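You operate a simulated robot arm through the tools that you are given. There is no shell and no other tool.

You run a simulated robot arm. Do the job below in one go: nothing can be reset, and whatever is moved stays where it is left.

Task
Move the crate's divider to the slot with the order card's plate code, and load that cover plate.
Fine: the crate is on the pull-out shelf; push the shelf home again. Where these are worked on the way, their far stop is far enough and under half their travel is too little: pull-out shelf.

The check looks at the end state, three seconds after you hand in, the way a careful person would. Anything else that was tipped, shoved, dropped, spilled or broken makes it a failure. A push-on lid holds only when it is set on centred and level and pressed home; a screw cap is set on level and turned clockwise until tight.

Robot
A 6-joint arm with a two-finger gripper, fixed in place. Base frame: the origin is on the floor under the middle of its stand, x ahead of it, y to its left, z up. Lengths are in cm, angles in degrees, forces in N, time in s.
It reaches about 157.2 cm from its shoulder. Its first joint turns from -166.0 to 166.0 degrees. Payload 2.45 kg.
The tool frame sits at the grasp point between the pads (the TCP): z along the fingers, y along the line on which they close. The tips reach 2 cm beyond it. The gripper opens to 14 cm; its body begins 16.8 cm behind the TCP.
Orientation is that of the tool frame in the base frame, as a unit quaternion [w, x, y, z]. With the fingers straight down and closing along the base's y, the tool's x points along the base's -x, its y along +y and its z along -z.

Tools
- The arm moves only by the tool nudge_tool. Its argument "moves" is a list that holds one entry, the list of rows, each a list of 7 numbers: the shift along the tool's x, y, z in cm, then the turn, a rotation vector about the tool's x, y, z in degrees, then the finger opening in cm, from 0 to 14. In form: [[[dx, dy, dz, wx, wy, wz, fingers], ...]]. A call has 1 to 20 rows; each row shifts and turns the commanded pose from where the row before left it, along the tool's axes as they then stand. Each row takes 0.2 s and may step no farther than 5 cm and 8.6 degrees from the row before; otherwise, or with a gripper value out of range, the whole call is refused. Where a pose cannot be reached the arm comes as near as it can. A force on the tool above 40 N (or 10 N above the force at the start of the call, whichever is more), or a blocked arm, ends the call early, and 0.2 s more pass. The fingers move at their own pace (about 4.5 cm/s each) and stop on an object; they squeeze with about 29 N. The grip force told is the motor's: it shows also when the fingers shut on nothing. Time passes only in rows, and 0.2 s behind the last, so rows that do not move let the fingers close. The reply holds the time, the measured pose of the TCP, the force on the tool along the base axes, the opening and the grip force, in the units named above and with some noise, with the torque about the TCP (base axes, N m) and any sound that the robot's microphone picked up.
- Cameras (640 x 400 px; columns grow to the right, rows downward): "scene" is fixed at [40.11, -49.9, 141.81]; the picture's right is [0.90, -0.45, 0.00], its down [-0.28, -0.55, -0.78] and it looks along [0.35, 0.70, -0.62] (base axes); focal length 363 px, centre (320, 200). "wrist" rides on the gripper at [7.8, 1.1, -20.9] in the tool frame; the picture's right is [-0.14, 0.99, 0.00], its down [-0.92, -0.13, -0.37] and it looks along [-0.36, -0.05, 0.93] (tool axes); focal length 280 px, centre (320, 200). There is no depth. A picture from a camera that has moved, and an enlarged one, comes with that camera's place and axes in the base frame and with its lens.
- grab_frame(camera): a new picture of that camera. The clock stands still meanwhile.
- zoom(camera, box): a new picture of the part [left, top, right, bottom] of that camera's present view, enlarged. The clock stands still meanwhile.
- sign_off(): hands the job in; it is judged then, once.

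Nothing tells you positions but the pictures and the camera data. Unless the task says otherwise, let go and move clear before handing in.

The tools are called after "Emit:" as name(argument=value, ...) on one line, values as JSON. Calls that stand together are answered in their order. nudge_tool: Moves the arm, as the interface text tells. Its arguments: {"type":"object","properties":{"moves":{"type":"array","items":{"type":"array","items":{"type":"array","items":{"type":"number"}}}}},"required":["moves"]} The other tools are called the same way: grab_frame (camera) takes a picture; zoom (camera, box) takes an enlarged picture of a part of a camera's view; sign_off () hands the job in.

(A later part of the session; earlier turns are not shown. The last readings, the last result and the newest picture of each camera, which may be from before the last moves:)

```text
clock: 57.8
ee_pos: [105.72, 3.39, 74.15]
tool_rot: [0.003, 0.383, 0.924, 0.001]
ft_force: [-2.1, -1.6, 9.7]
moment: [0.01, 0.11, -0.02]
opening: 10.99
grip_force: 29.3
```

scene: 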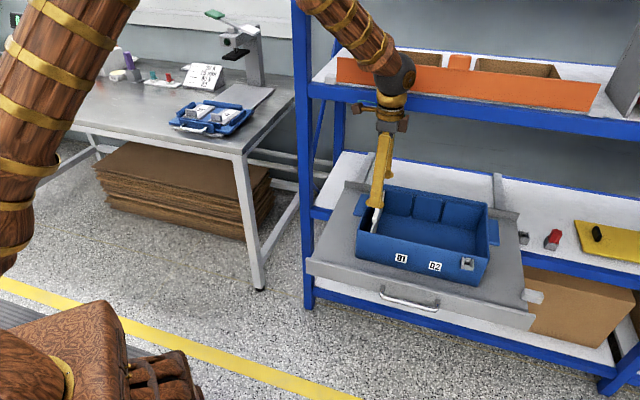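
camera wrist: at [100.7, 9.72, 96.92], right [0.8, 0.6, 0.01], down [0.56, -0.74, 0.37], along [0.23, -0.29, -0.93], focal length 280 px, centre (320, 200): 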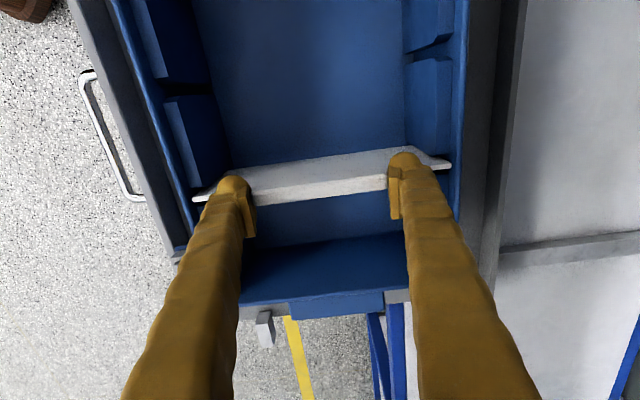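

Emit:
nudge_tool(moves=[[[0, 0, 0.1, 0, 0, 0, 9.5], [0, 0, 0.05, 0, 0, 0, 9.5], [0, 0, 0, 0, 0, 0, 9.5]]])

Emit:
zoom(camera="wrist", box=[190, 110, 450, 272])

Emit:
zoom(camera="scene", box=[425, 185, 495, 255])

```text
clock: 58.6
ee_pos: [105.63, 3.42, 74.17]
tool_rot: [0.004, 0.383, 0.924, 0.003]
ft_force: [-2.1, 2.3, 28.0]
moment: [0.17, 0.5, 0.1]
opening: 11.0
grip_force: 28.7
```

```text
2.46 times, centred on (320, 191) of wrist
camera zoom: at [100.73, 9.71, 95.09], right [0.8, 0.6, 0.01], down [0.56, -0.74, 0.37], along [0.23, -0.29, -0.93], focal length 690 px, centre (320, 222)
```

zoom: 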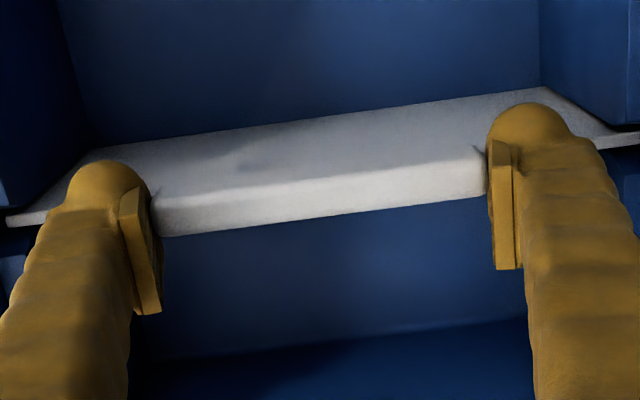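

```text
5.71 times, centred on (460, 220) of scene
camera zoom: at [40.11, -49.9, 141.81], right [0.9, -0.45, 0.0], down [-0.28, -0.55, -0.78], along [0.35, 0.7, -0.62], focal length 2076 px, centre (-480, 86)
```

zoom: 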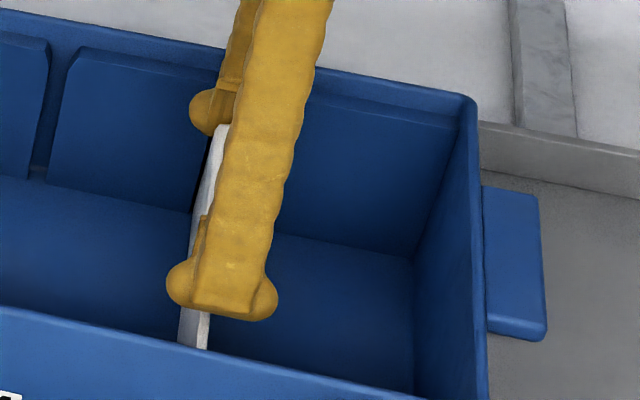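

The divider has bottomed out in D2. I'll release and lift away.

Emit:
nudge_tool(moves=[[[0, 0, -0.15, 0, 0, 0, 10.5], [0, 0, 0, 0, 0, 0, 11.5], [0, 0, 0, 0, 0, 0, 12.2], [0, 0, 0, 0, 0, 0, 12.2], [0, 0, -1, 0, 0, 0, 12.2], [0, 0, -2, 0, 0, 0, 12.2], [0, 0, -3, 0, 0, 0, 12.2], [0, 0, -4, 0, 0, 0, 12.2], [0, 0, -4, 0, 0, 0, 12.2], [0, 0, -4, 0, 0, 0, 12.2], [0, 0, 0, 0, 0, 0, 12.2]]])

Emit:
grab_frame(camera="wrist")

Emit:
zoom(camera="scene", box=[340, 150, 500, 290])

```text
clock: 61.0
ee_pos: [105.25, 3.47, 92.26]
tool_rot: [0.002, 0.382, 0.924, 0.001]
ft_force: [0.0, 0.8, 0.6]
moment: [-0.02, 0.0, 0.01]
opening: 12.19
grip_force: 0.1
```

```text
taken
camera wrist: at [100.31, 9.77, 113.23], right [0.8, 0.6, 0.01], down [0.56, -0.74, 0.37], along [0.23, -0.29, -0.93], focal length 280 px, centre (320, 200)
```

wrist: 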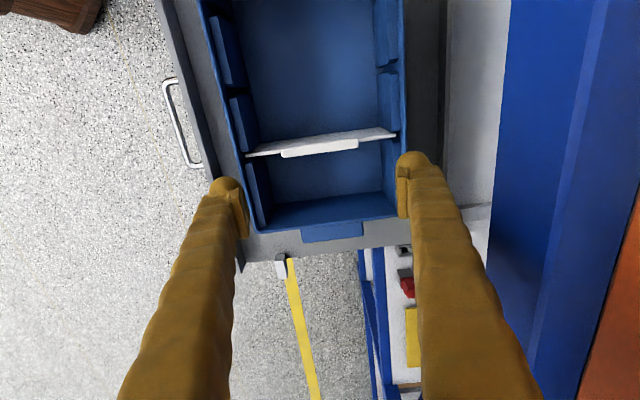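

```text
2.86 times, centred on (420, 220) of scene
camera zoom: at [40.11, -49.9, 141.81], right [0.9, -0.45, 0.0], down [-0.28, -0.55, -0.78], along [0.35, 0.7, -0.62], focal length 1038 px, centre (34, 143)
```

zoom: 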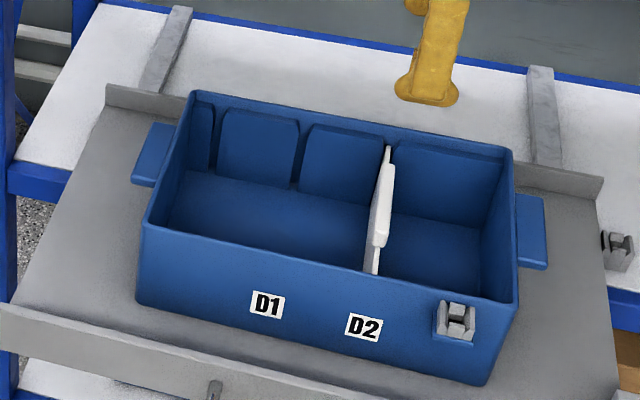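

The divider is now in slot D2. Next I need the D2 cover plate from the tray on the bench at about q≈-20, p≈103, so I'm moving over for a close look.

Emit:
nudge_tool(moves=[[[0, -1.4, -4, 0, 0, 0, 12], [0, -1.4, -4, 0, 0, 0, 12], [0, -1.4, -4, 0, 0, 0, 12], [0, -1.4, -4, 0, 0, 0, 12], [0, -1.4, -4, 0, 0, 0, 12], [4.9, 0, 0, 0, 0, 0, 12], [4.9, 0, 0, 0, 0, 0, 12], [4.9, 0, 0, 0, 0, 0, 12], [4.9, 0, 0, 0, 0, 0, 12], [4.9, 0, 0, 0, 0, 0, 12], [4.9, 0, 0, 0, 0, 0, 12], [4.9, 0, 0, 0, 0, 0, 12], [4.9, 0, 0, 0, 0, 0, 12], [4.9, 0, 0, 0, 0, 0, 12], [4.9, 0, 0, 0, 0, 0, 12], [4.9, 0, 0, 0, 0, 0, 12], [4.9, 0, 0, 0, 0, 0, 12], [4.9, 0, 0, 0, 0, 0, 12], [4.9, 0, 0, 0, 0, 0, 12], [4.9, 0, 0, 0, 0, 0, 12]]])

Emit:
nudge_tool(moves=[[[4.8, 0, 0, 0, 0, 0, 12], [4.8, 0, 0, 0, 0, 0, 12], [4.8, 0, 0, 0, 0, 0, 12], [0, 0, 0, 0, 0, -8, 12], [0, 0, 0, 0, 0, -8, 12], [0, 0, 0, 0, 0, -8, 12], [0, 0, 0, 0, 0, -8, 12], [0, 0, 0, 0, 0, -8, 12], [0, 0, 0, 0, 0, -8, 12], [0, 0, 0, 0, 0, -8, 12], [0, 0, 0, 0, 0, -8, 12], [0, 0, 0, 0, 0, -8, 12], [0, 0, 0, 0, 0, -8, 12], [0, 0, 0, 0, 0, -8, 12], [0, 0, 0, 0, 0, -2, 12], [-4, 0, 0, 0, 0, 0, 12], [-4, 0, 0, 0, 0, 0, 12], [-4, 0, 0, 0, 0, 0, 12], [0, 0, 0, 0, 0, 0, 12]]])

Emit:
grab_frame(camera="wrist")

Emit:
grab_frame(camera="scene")

```text
clock: 65.2
ee_pos: [48.37, 50.26, 111.69]
tool_rot: [0.003, 0.382, 0.924, 0.002]
ft_force: [0.6, 1.0, 0.4]
moment: [-0.02, -0.01, 0.02]
opening: 12.01
grip_force: 0.0
```

```text
clock: 69.2
ee_pos: [47.09, 69.27, 111.72]
tool_rot: [0.003, -0.383, 0.924, -0.002]
ft_force: [0.7, 0.4, -0.1]
moment: [0.03, -0.05, 0.02]
opening: 12.0
grip_force: 0.0
```

```text
taken
camera wrist: at [40.71, 64.55, 132.65], right [-0.6, 0.8, 0.0], down [0.74, 0.56, 0.37], along [0.3, 0.22, -0.93], focal length 280 px, centre (320, 200)
```

wrist: 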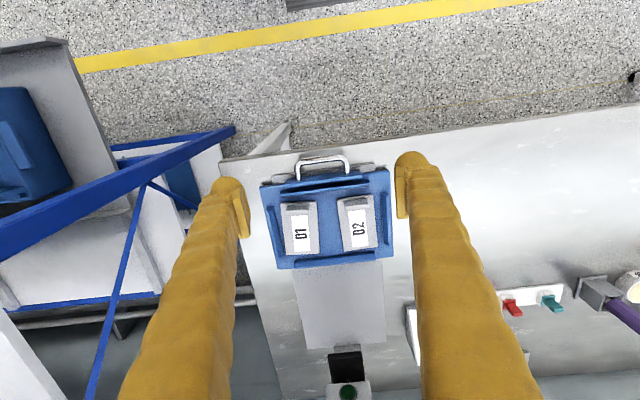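

```text
taken
```

scene: 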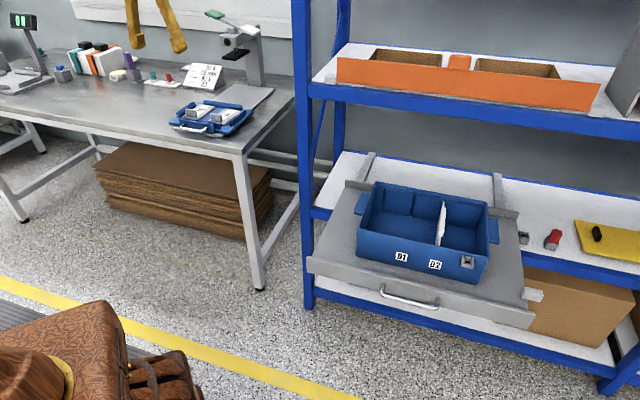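

Emit:
zoom(camera="wrist", box=[250, 145, 400, 275])

Emit:
zoom(camera="scene", box=[160, 90, 260, 145])

```text
3.08 times, centred on (325, 210) of wrist
camera zoom: at [40.71, 64.55, 132.65], right [-0.6, 0.8, 0.0], down [0.74, 0.56, 0.37], along [0.3, 0.22, -0.93], focal length 863 px, centre (305, 169)
```

zoom: 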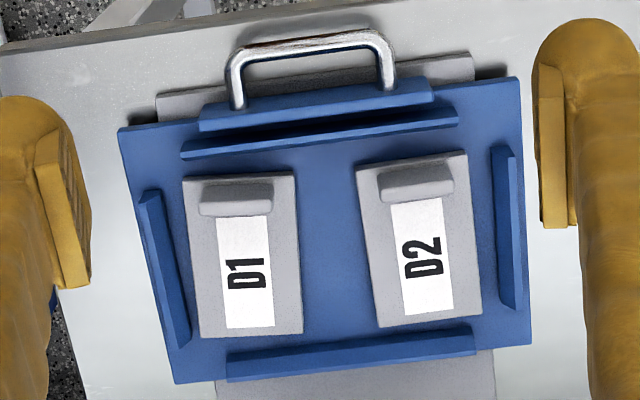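

```text
6.40 times, centred on (210, 118) of scene
camera zoom: at [40.11, -49.9, 141.81], right [0.9, -0.45, 0.0], down [-0.28, -0.55, -0.78], along [0.35, 0.7, -0.62], focal length 2326 px, centre (1024, 728)
```

zoom: 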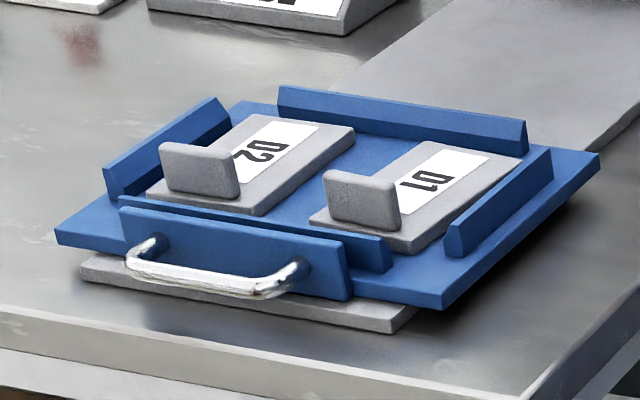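

The D2 plate lies in the tray with an upright tab near its front end, at roughly p≈95, q≈-20.5, z≈85. I'll turn the gripper to close across the tab's faces and move in for a closer view.

Emit:
nudge_tool(moves=[[[0, 0, 0, 0, 0, 8, 10], [0, 0, 0, 0, 0, 8, 10], [0, 0, 0, 0, 0, 8, 10], [0, 0, 0, 0, 0, 8, 10], [0, 0, 0, 0, 0, 8, 10], [0, 0, 0, 0, 0, 8, 10], [0, 0, 0, 0, 0, 8, 10], [0, 0, 0, 0, 0, 8, 10], [0, 0, 0, 0, 0, 8, 10], [0, 0, 0, 0, 0, 8, 10], [0, 0, 0, 0, 0, 8, 10], [0, 0, 0, 0, 0, 2, 10], [1, 2.6, 2.5, 0, 0, 0, 10], [1, 2.6, 2.5, 0, 0, 0, 10], [1, 2.6, 2.5, 0, 0, 0, 10], [1, 2.6, 2.5, 0, 0, 0, 10], [0.8, 2.6, 1.5, 0, 0, 0, 10], [0, 0, 0, 0, 0, 0, 10]]])

Emit:
grab_frame(camera="wrist")

Emit:
grab_frame(camera="scene")

```text
clock: 73.0
ee_pos: [52.87, 81.91, 100.27]
tool_rot: [0.002, 0.383, 0.924, 0.001]
ft_force: [-0.9, 0.5, -0.1]
moment: [0.02, 0.0, 0.0]
opening: 10.0
grip_force: 0.0
```

```text
taken
camera wrist: at [47.92, 88.17, 121.29], right [0.8, 0.6, 0.01], down [0.56, -0.74, 0.37], along [0.23, -0.29, -0.93], focal length 280 px, centre (320, 200)
```

wrist: 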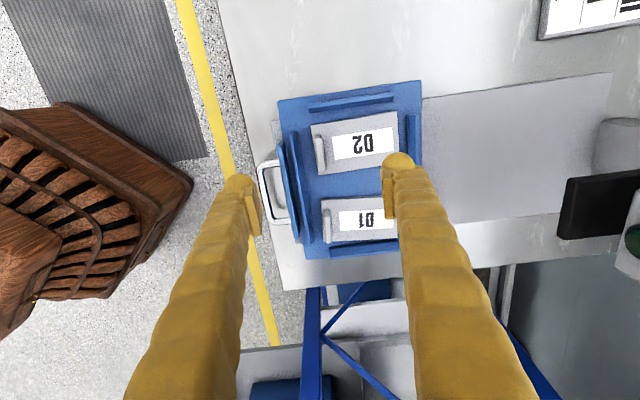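

```text
taken
```

scene: 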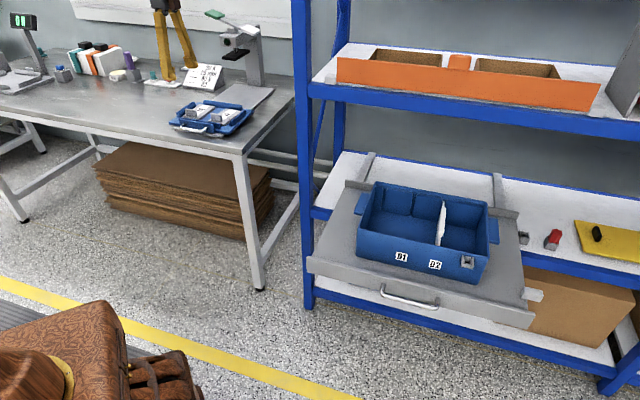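

Emit:
zoom(camera="wrist", box=[260, 75, 440, 265])

Emit:
zoom(camera="wrist", box=[280, 90, 360, 190])

```text
2.11 times, centred on (350, 170) of wrist
camera zoom: at [47.92, 88.17, 121.29], right [0.8, 0.6, 0.01], down [0.56, -0.74, 0.37], along [0.23, -0.29, -0.93], focal length 590 px, centre (257, 263)
```

zoom: 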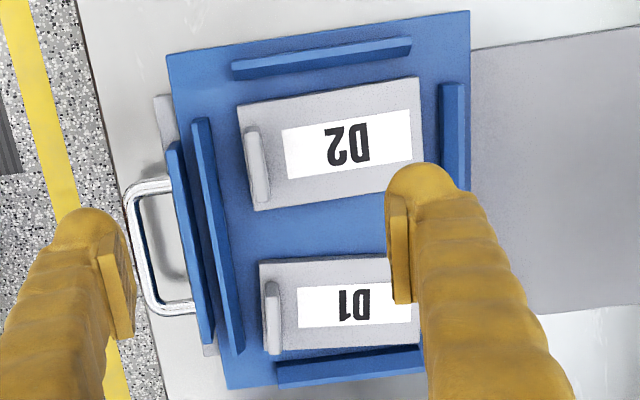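

```text
4.00 times, centred on (320, 140) of wrist
camera zoom: at [47.92, 88.17, 121.29], right [0.8, 0.6, 0.01], down [0.56, -0.74, 0.37], along [0.23, -0.29, -0.93], focal length 1122 px, centre (320, 440)
```

zoom: 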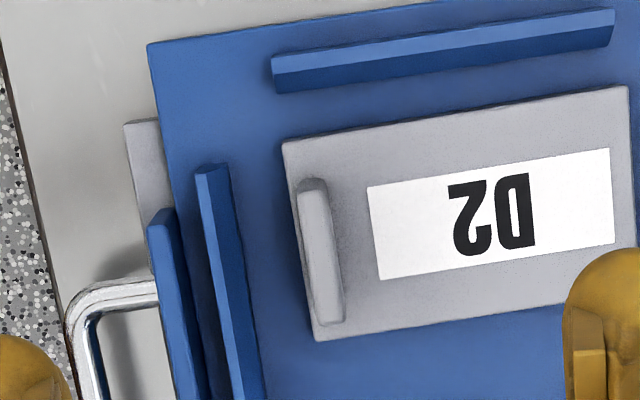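

Emit:
nudge_tool(moves=[[[0, 0, 3, 0, 0, 0, 6], [0, 0, 3, 0, 0, 0, 5], [0, 0, 3, 0, 0, 0, 5], [0, 0, 2, 0, 0, 0, 5], [0, 0, 0, 0, 0, 0, 5]]])

Emit:
grab_frame(camera="wrist")

Emit:
zoom(camera="wrist", box=[250, 100, 390, 260])

Emit:
zoom(camera="scene", box=[160, 60, 260, 145])

```text
clock: 74.2
ee_pos: [52.93, 81.84, 89.11]
tool_rot: [0.003, 0.382, 0.924, 0.001]
ft_force: [-0.6, 0.7, 0.4]
moment: [0.0, -0.02, 0.0]
opening: 4.99
grip_force: 0.0
```

```text
taken
camera wrist: at [47.99, 88.23, 110.13], right [0.8, 0.6, 0.01], down [0.56, -0.74, 0.37], along [0.23, -0.29, -0.93], focal length 280 px, centre (320, 200)
```

wrist: 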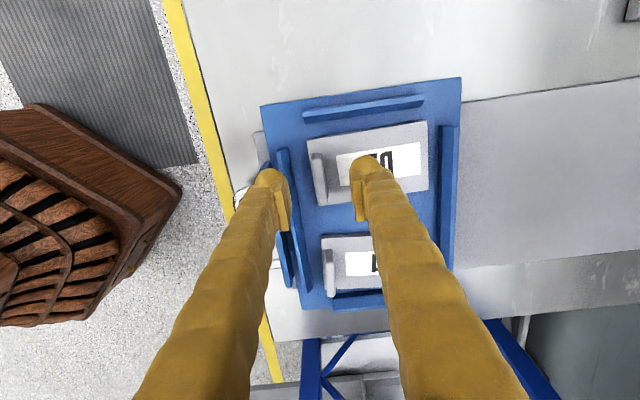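

```text
2.50 times, centred on (320, 180) of wrist
camera zoom: at [47.99, 88.23, 110.13], right [0.8, 0.6, 0.01], down [0.56, -0.74, 0.37], along [0.23, -0.29, -0.93], focal length 701 px, centre (320, 250)
```

zoom: 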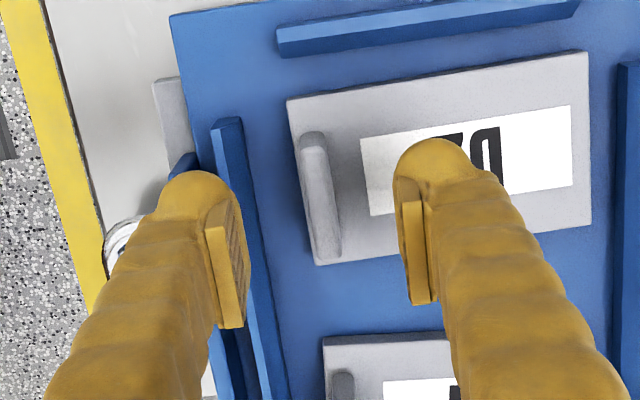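

```text
4.71 times, centred on (210, 102) of scene
camera zoom: at [40.11, -49.9, 141.81], right [0.9, -0.45, 0.0], down [-0.28, -0.55, -0.78], along [0.35, 0.7, -0.62], focal length 1710 px, centre (838, 659)
```

zoom: 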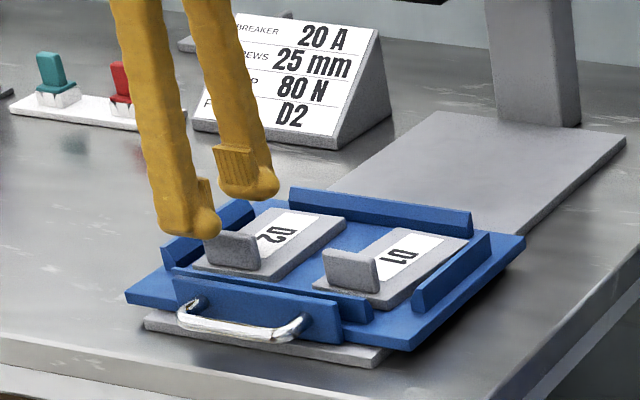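

Emit:
nudge_tool(moves=[[[0, 0, 1.5, 0, 0, 0, 5], [0, 0, 1, 0, 0, 0, 5], [0, 0, 0, 0, 0, 0, 5]]])

Emit:
zoom(camera="scene", box=[170, 80, 250, 140])

Emit:
zoom(camera="wrist", box=[250, 120, 390, 260])

```text
clock: 75.0
ee_pos: [52.94, 81.79, 86.83]
tool_rot: [0.002, 0.383, 0.924, 0.002]
ft_force: [-0.3, -0.4, 1.7]
moment: [0.0, -0.02, -0.01]
opening: 5.01
grip_force: 0.1
```

```text
6.67 times, centred on (210, 110) of scene
camera zoom: at [40.11, -49.9, 141.81], right [0.9, -0.45, 0.0], down [-0.28, -0.55, -0.78], along [0.35, 0.7, -0.62], focal length 2423 px, centre (1053, 800)
```

zoom: 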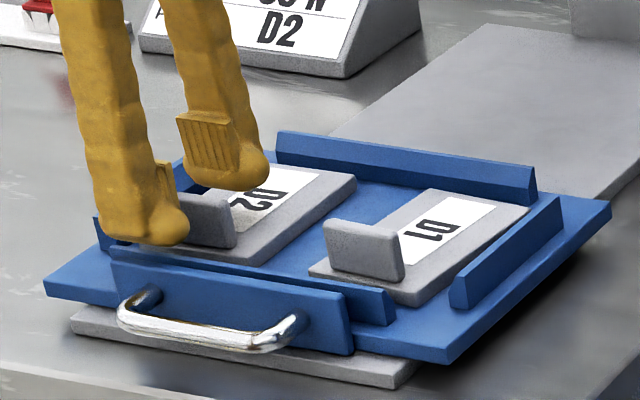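

```text
2.86 times, centred on (320, 190) of wrist
camera zoom: at [47.92, 88.24, 107.83], right [0.8, 0.6, 0.01], down [0.56, -0.74, 0.37], along [0.23, -0.29, -0.93], focal length 801 px, centre (320, 229)
```

zoom: 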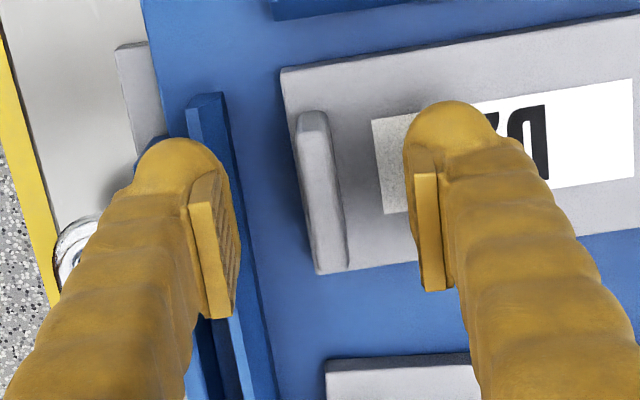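

Emit:
nudge_tool(moves=[[[0, 0, 0.2, 0, 0, 0, 5], [0, 0, 0, 0, 0, 0, 5]]])

Emit:
nudge_tool(moves=[[[0, 0, 0.2, 0, 0, 0, 5], [0, 0, 0, 0, 0, 0, 5]]])

Emit:
nudge_tool(moves=[[[0, 0, 0.2, 0, 0, 0, 5], [0, 0, 0, 0, 0, 0, 5]]])

```text
clock: 75.6
ee_pos: [52.85, 81.74, 86.64]
tool_rot: [0.002, 0.383, 0.924, 0.002]
ft_force: [0.7, 0.3, 0.6]
moment: [0.03, 0.03, 0.01]
opening: 4.99
grip_force: 0.1
```

```text
clock: 76.2
ee_pos: [52.97, 81.71, 86.54]
tool_rot: [0.003, 0.383, 0.924, 0.002]
ft_force: [-0.4, 0.3, 0.3]
moment: [0.02, 0.0, 0.01]
opening: 5.01
grip_force: 0.1
```

```text
clock: 76.8
ee_pos: [52.75, 81.67, 86.31]
tool_rot: [0.003, 0.383, 0.924, 0.002]
ft_force: [0.0, 0.3, 0.2]
moment: [0.03, 0.02, -0.04]
opening: 4.99
grip_force: 0.0
```

Emit:
nudge_tool(moves=[[[0, 0, 0.25, 0, 0, 0, 5], [0, 0, 0, 0, 0, 0, 5]]])

Emit:
nudge_tool(moves=[[[0, 0, 0.2, 0, 0, 0, 5], [0, 0, 0, 0, 0, 0, 5]]])

Emit:
nudge_tool(moves=[[[0, 0, 0.2, 0, 0, 0, 5], [0, 0, 0, 0, 0, 0, 5]]])

Emit:
zoom(camera="scene", box=[170, 80, 250, 140])

```text
clock: 77.4
ee_pos: [52.69, 81.76, 86.11]
tool_rot: [0.003, 0.382, 0.924, 0.002]
ft_force: [2.5, -1.2, 17.1]
moment: [-0.43, 0.37, 0.11]
opening: 5.03
grip_force: 0.2
```

```text
clock: 77.9
ee_pos: [52.84, 81.81, 86.24]
tool_rot: [0.002, 0.383, 0.924, 0.004]
ft_force: [-0.8, -2.8, 6.9]
moment: [-0.21, 0.19, 0.07]
opening: 5.11
grip_force: 1.0
stopped in row 2: the force on the tool passed its limit at 43 N (the readings are from after the stop); the commanded pose is now the measured one
```

```text
clock: 78.5
ee_pos: [52.88, 81.86, 86.09]
tool_rot: [0.002, 0.382, 0.924, 0.004]
ft_force: [-5.1, 4.8, 37.6]
moment: [-0.79, 1.11, -0.22]
opening: 5.19
grip_force: 0.8
```

```text
6.67 times, centred on (210, 110) of scene
camera zoom: at [40.11, -49.9, 141.81], right [0.9, -0.45, 0.0], down [-0.28, -0.55, -0.78], along [0.35, 0.7, -0.62], focal length 2423 px, centre (1053, 800)
```

zoom: 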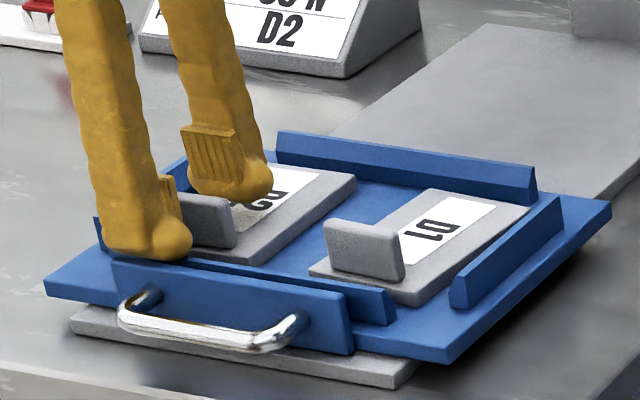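

The front finger touched the tray's front rail, whose top is at z≈84.1, and the tray hasn't moved. I'll raise off by 3 mm and close on the tab from there.

Emit:
nudge_tool(moves=[[[0, 0, -0.35, 0, 0, 0, 5], [0, 0, 0, 0, 0, 0, 5]]])

Emit:
zoom(camera="wrist", box=[250, 120, 390, 260])

```text
clock: 79.1
ee_pos: [52.85, 81.66, 86.17]
tool_rot: [0.003, 0.382, 0.924, 0.003]
ft_force: [-3.4, 4.2, 16.7]
moment: [-0.31, 0.49, -0.18]
opening: 4.98
grip_force: 0.0
```

```text
2.86 times, centred on (320, 190) of wrist
camera zoom: at [47.9, 87.99, 107.11], right [0.8, 0.6, 0.01], down [0.56, -0.74, 0.37], along [0.23, -0.29, -0.93], focal length 801 px, centre (320, 229)
```

zoom: 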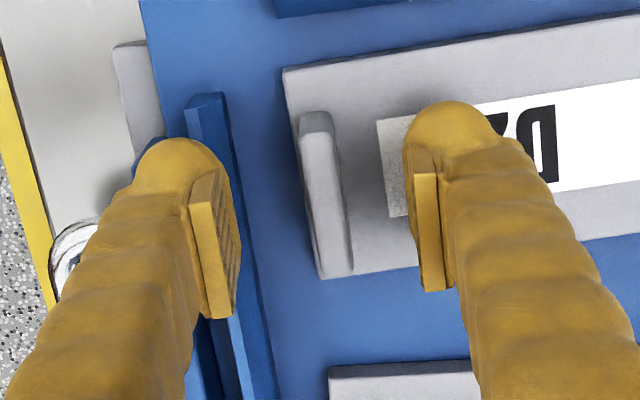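

Emit:
nudge_tool(moves=[[[0, 0, -0.2, 0, 0, 0, 5], [0, 0, 0, 0, 0, 0, 5]]])

```text
clock: 79.7
ee_pos: [52.91, 81.76, 86.24]
tool_rot: [0.004, 0.383, 0.924, 0.002]
ft_force: [0.1, -0.3, -0.3]
moment: [0.01, -0.01, -0.01]
opening: 5.02
grip_force: 0.1
```

Emit:
nudge_tool(moves=[[[0, 0, -0.1, 0, 0, 0, 4], [0, 0, 0, 0, 0, 0, 2.5], [0, 0, 0, 0, 0, 0, 1], [0, 0, 0, 0, 0, 0, 0]]])

Emit:
zoom(camera="wrist", box=[250, 120, 390, 260])

Emit:
zoom(camera="scene", box=[170, 80, 250, 140])

```text
clock: 80.7
ee_pos: [52.95, 81.77, 86.48]
tool_rot: [0.004, 0.382, 0.924, 0.003]
ft_force: [0.8, -0.8, 0.5]
moment: [-0.01, 0.01, -0.01]
opening: 0.86
grip_force: 25.7
```

```text
2.86 times, centred on (320, 190) of wrist
camera zoom: at [47.89, 88.07, 107.49], right [0.8, 0.6, 0.01], down [0.56, -0.74, 0.37], along [0.23, -0.29, -0.93], focal length 801 px, centre (320, 229)
```

zoom: 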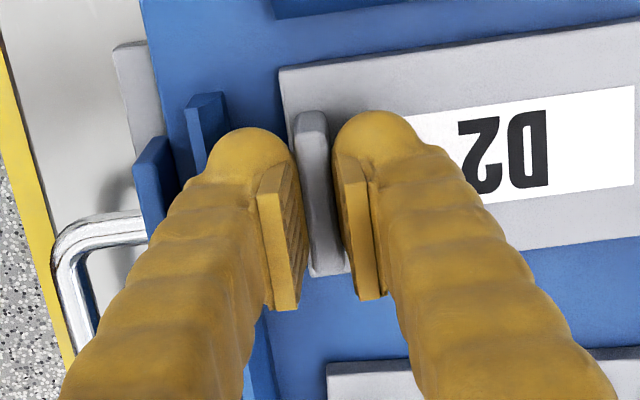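

```text
6.67 times, centred on (210, 110) of scene
camera zoom: at [40.11, -49.9, 141.81], right [0.9, -0.45, 0.0], down [-0.28, -0.55, -0.78], along [0.35, 0.7, -0.62], focal length 2423 px, centre (1053, 800)
```

zoom: 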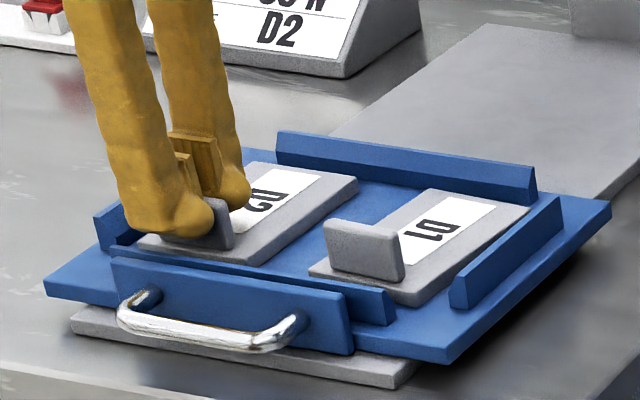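

It's gripping the tab at 0.86 cm. I'll lift gently and check.

Emit:
nudge_tool(moves=[[[0, 0, -0.2, 0, 0, 0, 0], [0, 0, -0.3, 0, 0, 0, 0], [0, 0, -0.5, 0, 0, 0, 0], [0, 0, -0.5, 0, 0, 0, 0], [0, 0, 0, 0, 0, 0, 0]]])

Emit:
zoom(camera="wrist", box=[250, 120, 390, 260])

Emit:
zoom(camera="scene", box=[170, 80, 250, 140])

```text
clock: 81.9
ee_pos: [52.88, 81.7, 88.13]
tool_rot: [0.003, 0.383, 0.924, 0.004]
ft_force: [0.9, 0.4, 0.2]
moment: [0.01, -0.05, -0.01]
opening: 0.0
grip_force: 29.1
```

```text
2.86 times, centred on (320, 190) of wrist
camera zoom: at [47.86, 88.01, 109.03], right [0.8, 0.6, 0.01], down [0.56, -0.74, 0.37], along [0.23, -0.29, -0.93], focal length 801 px, centre (320, 229)
```

zoom: 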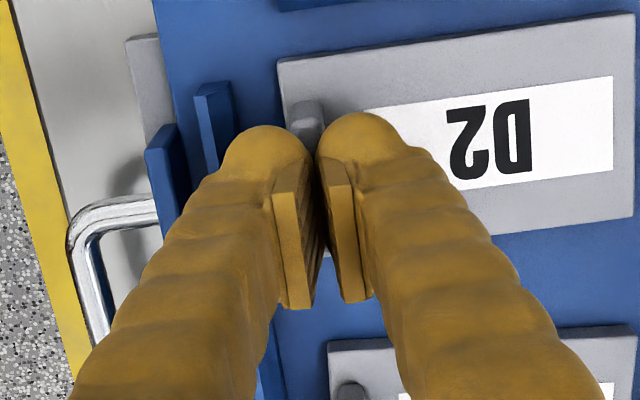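

```text
6.67 times, centred on (210, 110) of scene
camera zoom: at [40.11, -49.9, 141.81], right [0.9, -0.45, 0.0], down [-0.28, -0.55, -0.78], along [0.35, 0.7, -0.62], focal length 2423 px, centre (1053, 800)
```

zoom: 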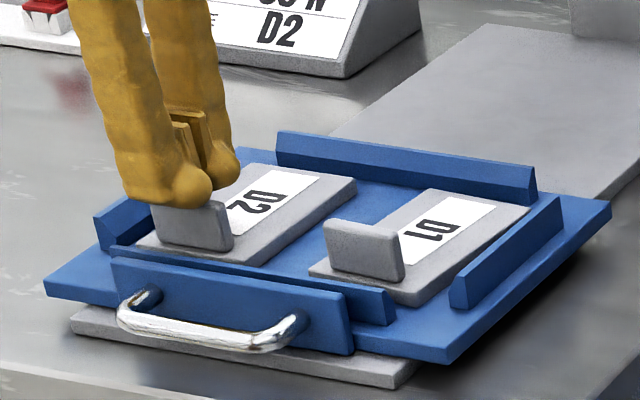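

The grip slipped off because only the rounded tips engaged, and the front rail stops me going deeper. I'll slide the plate about 1 cm further back in its tray with the front pad, so a finger fits between the rail and the tab.

Emit:
nudge_tool(moves=[[[0, 0, 0, 0, 0, 0, 2], [0, 0, 0, 0, 0, 0, 4], [0, 0, 0, 0, 0, 0, 4], [0, 0, 1, 0, 0, 0, 4], [0, 0, 0.7, 0, 0, 0, 4], [0, 0, 0, 0, 0, 0, 4]]])

Emit:
zoom(camera="wrist", box=[250, 100, 430, 260])

```text
clock: 83.3
ee_pos: [52.86, 81.89, 86.31]
tool_rot: [0.004, 0.383, 0.924, 0.003]
ft_force: [0.2, 0.3, 1.1]
moment: [0.01, 0.0, 0.01]
opening: 4.01
grip_force: 0.1
```

```text
2.50 times, centred on (340, 180) of wrist
camera zoom: at [47.87, 88.07, 107.3], right [0.8, 0.6, 0.01], down [0.56, -0.74, 0.37], along [0.23, -0.29, -0.93], focal length 701 px, centre (270, 250)
```

zoom: 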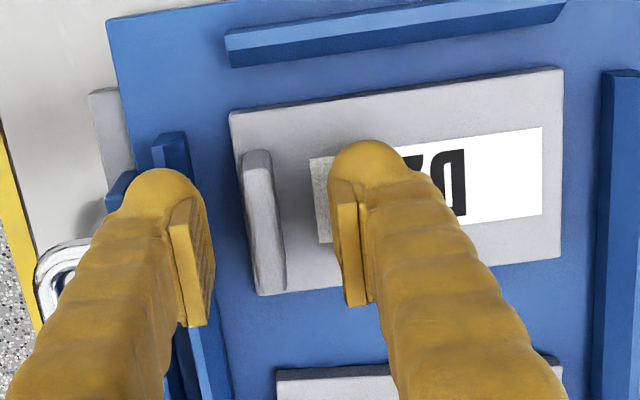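

Emit:
nudge_tool(moves=[[[0, 0.5, 0, 0, 0, 0, 4], [0, 0.4, 0, 0, 0, 0, 4], [0, 0.3, 0, 0, 0, 0, 4], [0, 0.3, 0, 0, 0, 0, 4], [0, 0, 0, 0, 0, 0, 4]]])

Emit:
zoom(camera="wrist", box=[250, 100, 430, 260])

```text
clock: 84.5
ee_pos: [54.02, 82.87, 86.38]
tool_rot: [0.003, 0.384, 0.924, 0.003]
ft_force: [0.4, 0.1, 0.7]
moment: [0.0, 0.04, 0.0]
opening: 3.99
grip_force: 0.0
```

```text
2.50 times, centred on (340, 180) of wrist
camera zoom: at [48.95, 89.1, 107.33], right [0.8, 0.6, 0.01], down [0.56, -0.74, 0.37], along [0.23, -0.29, -0.93], focal length 701 px, centre (270, 250)
```

zoom: 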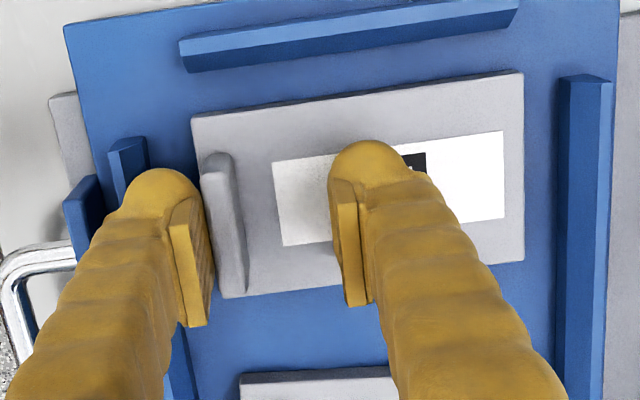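

Emit:
nudge_tool(moves=[[[0, 0.3, 0, 0, 0, 0, 4], [0, 0.3, 0, 0, 0, 0, 4], [0, 0.2, 0, 0, 0, 0, 4], [0, 0, 0, 0, 0, 0, 4]]])

Emit:
zoom(camera="wrist", box=[250, 100, 430, 260])

```text
clock: 85.5
ee_pos: [54.37, 83.34, 86.35]
tool_rot: [0.004, 0.383, 0.924, 0.003]
ft_force: [-0.1, -0.6, 0.6]
moment: [-0.05, -0.02, 0.03]
opening: 3.97
grip_force: 0.1
```

```text
2.50 times, centred on (340, 180) of wrist
camera zoom: at [49.48, 89.7, 107.31], right [0.8, 0.6, 0.01], down [0.56, -0.74, 0.37], along [0.23, -0.29, -0.93], focal length 701 px, centre (270, 250)
```

zoom: 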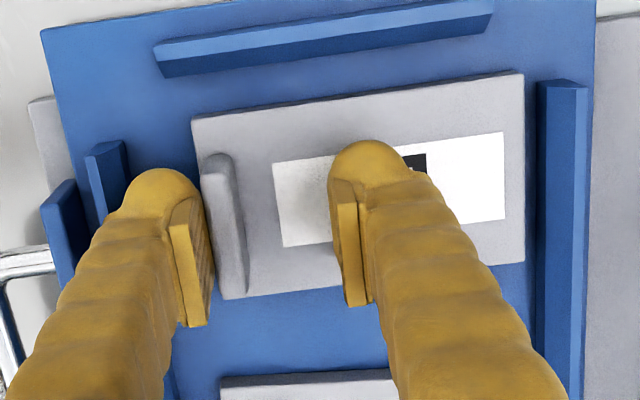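

Emit:
nudge_tool(moves=[[[0, 0.15, 0, 0, 0, 0, 4], [0, 0.15, 0, 0, 0, 0, 4], [0, 0, 0, 0, 0, 0, 4]]])

Emit:
zoom(camera="wrist", box=[250, 100, 430, 260])

Emit:
zoom(camera="scene", box=[170, 80, 250, 140])

```text
clock: 86.3
ee_pos: [54.75, 83.59, 86.35]
tool_rot: [0.004, 0.383, 0.924, 0.003]
ft_force: [0.1, -0.3, 0.1]
moment: [-0.01, -0.01, -0.01]
opening: 4.03
grip_force: 0.1
```

```text
2.50 times, centred on (340, 180) of wrist
camera zoom: at [49.71, 89.93, 107.29], right [0.8, 0.6, 0.01], down [0.56, -0.74, 0.37], along [0.23, -0.29, -0.93], focal length 701 px, centre (270, 250)
```

zoom: 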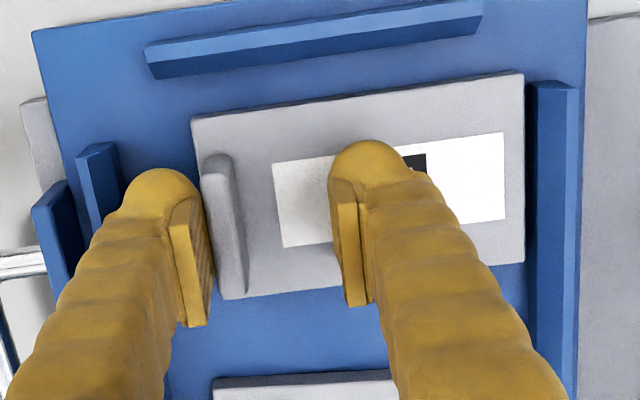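

```text
6.67 times, centred on (210, 110) of scene
camera zoom: at [40.11, -49.9, 141.81], right [0.9, -0.45, 0.0], down [-0.28, -0.55, -0.78], along [0.35, 0.7, -0.62], focal length 2423 px, centre (1053, 800)
```

zoom: 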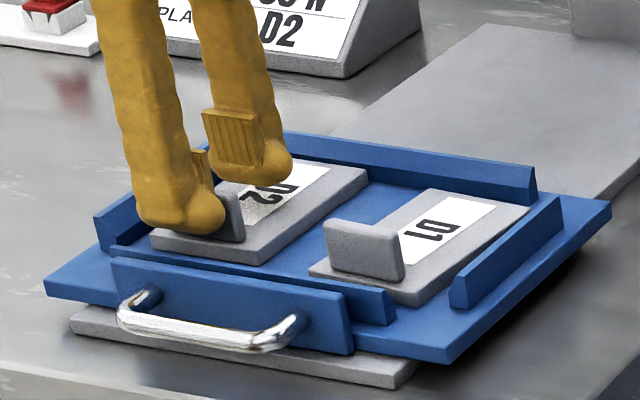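

Emit:
nudge_tool(moves=[[[0, 0, 0.25, 0, 0, 0, 4], [0, 0, 0, 0, 0, 0, 4]]])

```text
clock: 86.9
ee_pos: [54.64, 83.66, 86.18]
tool_rot: [0.003, 0.383, 0.924, 0.003]
ft_force: [0.5, 0.4, 0.6]
moment: [-0.03, 0.02, -0.04]
opening: 4.01
grip_force: 0.1
```

Emit:
nudge_tool(moves=[[[0, 0, 0.2, 0, 0, 0, 4], [0, 0, 0, 0, 0, 0, 4]]])

```text
clock: 87.5
ee_pos: [54.74, 83.68, 86.01]
tool_rot: [0.004, 0.383, 0.924, 0.004]
ft_force: [0.4, 0.3, 0.0]
moment: [-0.03, 0.02, 0.0]
opening: 3.99
grip_force: 0.0
```

Past the earlier contact height with no force so far. I'll continue down in small steps.

Emit:
nudge_tool(moves=[[[0, 0, 0.2, 0, 0, 0, 4], [0, 0, 0, 0, 0, 0, 4]]])

```text
clock: 88.1
ee_pos: [54.75, 83.74, 85.72]
tool_rot: [0.004, 0.383, 0.924, 0.004]
ft_force: [-0.3, -0.3, -1.1]
moment: [0.04, -0.02, 0.02]
opening: 4.01
grip_force: 0.0
```

Emit:
nudge_tool(moves=[[[0, 0, 0.2, 0, 0, 0, 4], [0, 0, 0, 0, 0, 0, 4]]])

```text
clock: 88.7
ee_pos: [54.7, 83.69, 85.39]
tool_rot: [0.003, 0.383, 0.924, 0.004]
ft_force: [0.8, -0.4, 1.0]
moment: [0.0, -0.02, -0.01]
opening: 4.0
grip_force: 0.2
```

Emit:
nudge_tool(moves=[[[0, 0, 0.2, 0, 0, 0, 4], [0, 0, 0, 0, 0, 0, 4]]])

```text
clock: 89.3
ee_pos: [54.68, 83.65, 85.29]
tool_rot: [0.004, 0.382, 0.924, 0.004]
ft_force: [0.2, -0.9, 0.1]
moment: [-0.01, -0.02, -0.02]
opening: 4.0
grip_force: 0.6
```

Emit:
nudge_tool(moves=[[[0, 0, 0.2, 0, 0, 0, 4], [0, 0, 0, 0, 0, 0, 4]]])

Emit:
zoom(camera="scene", box=[170, 80, 250, 140])

Emit:
zoom(camera="wrist", box=[250, 100, 430, 260])

```text
clock: 89.9
ee_pos: [54.67, 83.71, 85.11]
tool_rot: [0.003, 0.383, 0.924, 0.004]
ft_force: [0.1, 0.3, 3.3]
moment: [0.06, -0.02, 0.01]
opening: 4.02
grip_force: 0.0
```

```text
6.67 times, centred on (210, 110) of scene
camera zoom: at [40.11, -49.9, 141.81], right [0.9, -0.45, 0.0], down [-0.28, -0.55, -0.78], along [0.35, 0.7, -0.62], focal length 2423 px, centre (1053, 800)
```

zoom: 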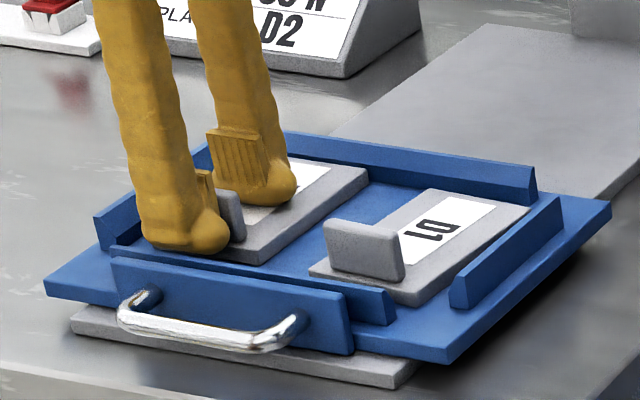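

```text
2.50 times, centred on (340, 180) of wrist
camera zoom: at [49.7, 89.94, 106.09], right [0.8, 0.6, 0.01], down [0.56, -0.74, 0.37], along [0.23, -0.29, -0.93], focal length 701 px, centre (270, 250)
```

zoom: 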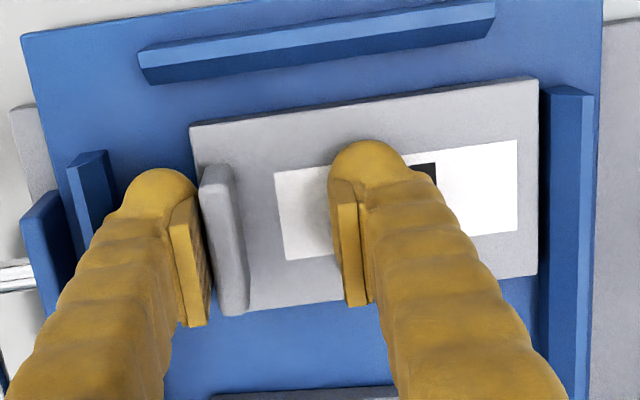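

Tips are now about 3 cm below the tab's top, just touching the plate. I'll close around the tab while keeping the front pad still.

Emit:
nudge_tool(moves=[[[0, 0, -0.1, 0, 0, 0, 4], [0, -0.5, 0, 0, 0, 0, 3], [0, -0.5, 0, 0, 0, 0, 2], [0, -0.55, 0, 0, 0, 0, 0.9], [0, 0, 0, 0, 0, 0, 0], [0, 0, 0, 0, 0, 0, 0]]])

Emit:
zoom(camera="scene", box=[170, 80, 250, 140])

Emit:
zoom(camera="wrist", box=[250, 100, 430, 260])

```text
clock: 91.3
ee_pos: [53.61, 82.35, 85.14]
tool_rot: [0.003, 0.382, 0.924, 0.004]
ft_force: [0.2, 0.5, 0.1]
moment: [0.01, 0.04, -0.01]
opening: 0.84
grip_force: 29.5
```

```text
6.67 times, centred on (210, 110) of scene
camera zoom: at [40.11, -49.9, 141.81], right [0.9, -0.45, 0.0], down [-0.28, -0.55, -0.78], along [0.35, 0.7, -0.62], focal length 2423 px, centre (1053, 800)
```

zoom: 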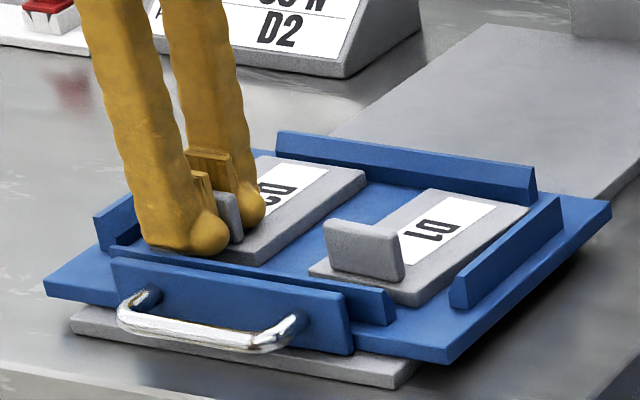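

```text
2.50 times, centred on (340, 180) of wrist
camera zoom: at [48.55, 88.67, 106.11], right [0.8, 0.6, 0.01], down [0.56, -0.74, 0.37], along [0.23, -0.29, -0.93], focal length 701 px, centre (270, 250)
```

zoom: 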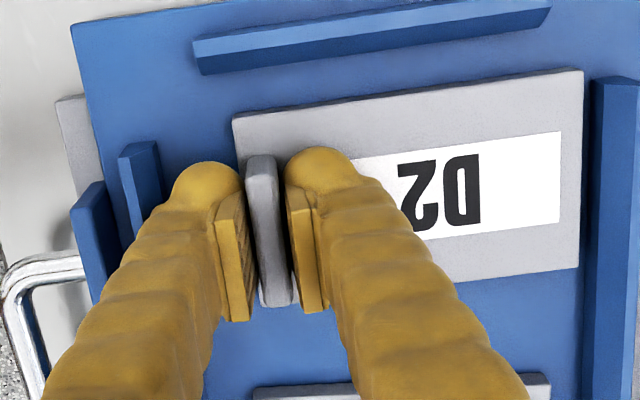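

Emit:
nudge_tool(moves=[[[0, 0, -0.2, 0, 0, 0, 0], [0, 0, -0.3, 0, 0, 0, 0], [0, 0, -0.4, 0, 0, 0, 0], [0, 0, -0.5, 0, 0, 0, 0], [0, 0, 0, 0, 0, 0, 0]]])

Emit:
zoom(camera="scene", box=[170, 80, 250, 140])

Emit:
zoom(camera="wrist", box=[250, 100, 430, 260])

```text
clock: 92.5
ee_pos: [53.57, 82.62, 86.54]
tool_rot: [0.003, 0.383, 0.924, 0.003]
ft_force: [-0.1, -0.3, -0.4]
moment: [-0.02, 0.01, -0.01]
opening: 0.86
grip_force: 28.9
```

```text
6.67 times, centred on (210, 110) of scene
camera zoom: at [40.11, -49.9, 141.81], right [0.9, -0.45, 0.0], down [-0.28, -0.55, -0.78], along [0.35, 0.7, -0.62], focal length 2423 px, centre (1053, 800)
```

zoom: 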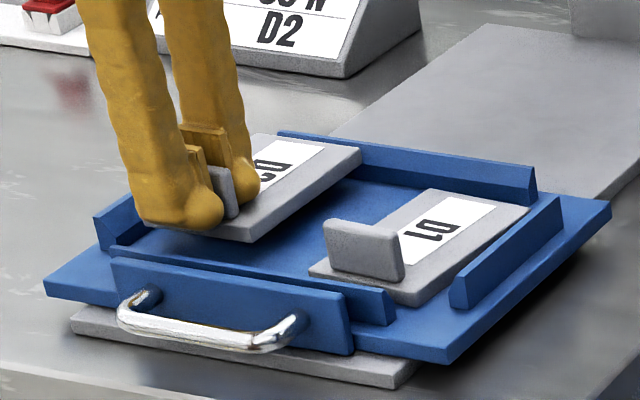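

```text
2.50 times, centred on (340, 180) of wrist
camera zoom: at [48.58, 88.84, 107.49], right [0.8, 0.6, 0.01], down [0.56, -0.74, 0.37], along [0.23, -0.29, -0.93], focal length 701 px, centre (270, 250)
```

zoom: 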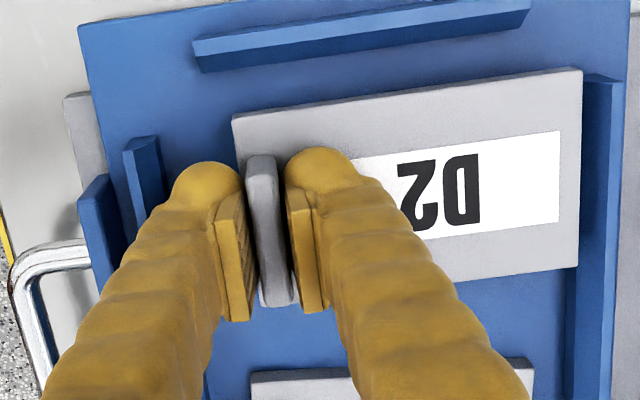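

The plate is lifted level and held. I'll carry it up, out and across to the crate.

Emit:
nudge_tool(moves=[[[0, 0, -2, 0, 0, 0, 0], [0, 0, -3.5, 0, 0, 0, 0], [0, 0, -3.5, 0, 0, 0, 0], [0, 0, -3.5, 0, 0, 0, 0], [0, 0, -3.5, 0, 0, 0, 0], [0, 0, -3, 0, 0, 0, 0], [0, -2, -1, 0, 0, 0, 0], [0, -4, 0, 0, 0, 0, 0], [0, -4, 0, 0, 0, 0, 0], [0, -4, 0, 0, 0, 0, 0], [0, -4, 0, 0, 0, 0, 0], [0, -4, 0, 0, 0, 0, 0], [0, -3, 0, 0, 0, 0, 0], [0, -1, 0, 0, 0, 0, 0], [0, 0, 0, 0, 0, 0, 0]]])

Emit:
grab_frame(camera="wrist")

Emit:
grab_frame(camera="scene")

```text
clock: 95.7
ee_pos: [35.67, 64.01, 105.98]
tool_rot: [0.003, 0.386, 0.923, -0.003]
ft_force: [1.2, 0.2, 0.0]
moment: [0.0, -0.02, -0.03]
opening: 0.82
grip_force: 30.1
```

```text
taken
camera wrist: at [30.8, 70.53, 126.7], right [0.8, 0.6, 0.0], down [0.55, -0.74, 0.38], along [0.22, -0.3, -0.93], focal length 280 px, centre (320, 200)
```

wrist: 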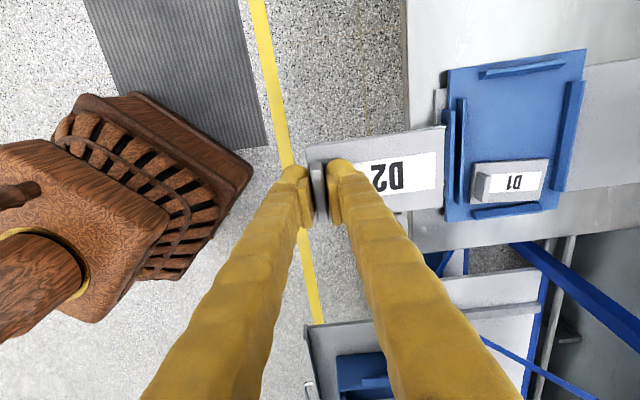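

```text
taken
```

scene: 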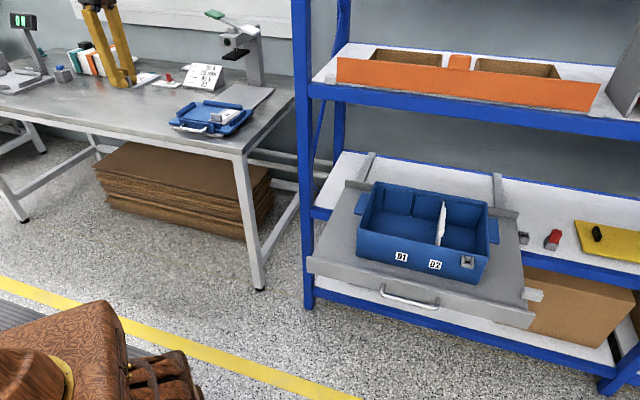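

Emit:
nudge_tool(moves=[[[-2, 0, 0, 0, 0, 0, 0], [-4, 0, 0, 0, 0, 0, 0], [-4.2, 0, 0, 0, 0, 0, 0], [-4.2, 0, 0, 0, 0, 0, 0], [-4.2, 0, 0, 0, 0, 0, 0], [-4.2, 0, 0, 0, 0, 0, 0], [-4.2, 0, 0, 0, 0, 0, 0], [-4.2, 0, 0, 0, 0, 0, 0], [-4.2, 0, 0, 0, 0, 0, 0], [-4.2, 0, 0, 0, 0, 0, 0], [-4.2, 0, 0, 0, 0, 0, 0], [-4.2, 0, 0, 0, 0, 0, 0], [-4.2, 0, 0, 0, 0, 0, 0], [-4.2, 0, 0, 0, 0, 0, 0], [-4.2, 0, 0, 0, 0, 0, 0], [-4.2, 0, 0, 0, 0, 0, 0], [-4.2, 0, 0, 0, 0, 0, 0], [-4.2, 0, 0, 0, 0, 0, 0], [-4.2, 0, 0, 0, 0, 0, 0], [-2, 0, 0, 0, 0, 0, 0]]])

Emit:
nudge_tool(moves=[[[-1.5, 0.5, 0, 0, 0, 0, 0], [0, 0.5, 0, 0, 0, 0, 0], [0, 0, 0, 0, 0, 0, 0]]])

Emit:
grab_frame(camera="wrist")

Emit:
grab_frame(camera="scene")

```text
clock: 99.9
ee_pos: [91.07, 7.77, 106.83]
tool_rot: [0.004, 0.383, 0.924, 0.004]
ft_force: [-0.4, -0.5, -0.5]
moment: [-0.01, 0.04, -0.02]
opening: 0.86
grip_force: 28.6
```

```text
clock: 100.7
ee_pos: [92.98, 7.75, 106.71]
tool_rot: [0.003, 0.383, 0.924, 0.004]
ft_force: [0.4, 0.5, 0.0]
moment: [-0.04, 0.02, 0.03]
opening: 0.84
grip_force: 28.7
```

```text
taken
camera wrist: at [88.02, 13.94, 127.68], right [0.8, 0.6, 0.01], down [0.56, -0.74, 0.37], along [0.23, -0.29, -0.93], focal length 280 px, centre (320, 200)
```

wrist: 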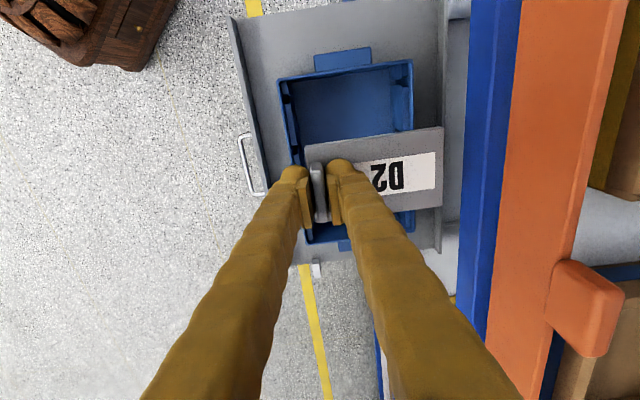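

```text
taken
```

scene: 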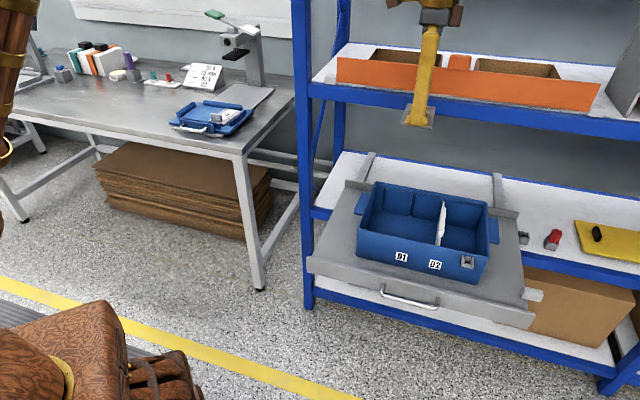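

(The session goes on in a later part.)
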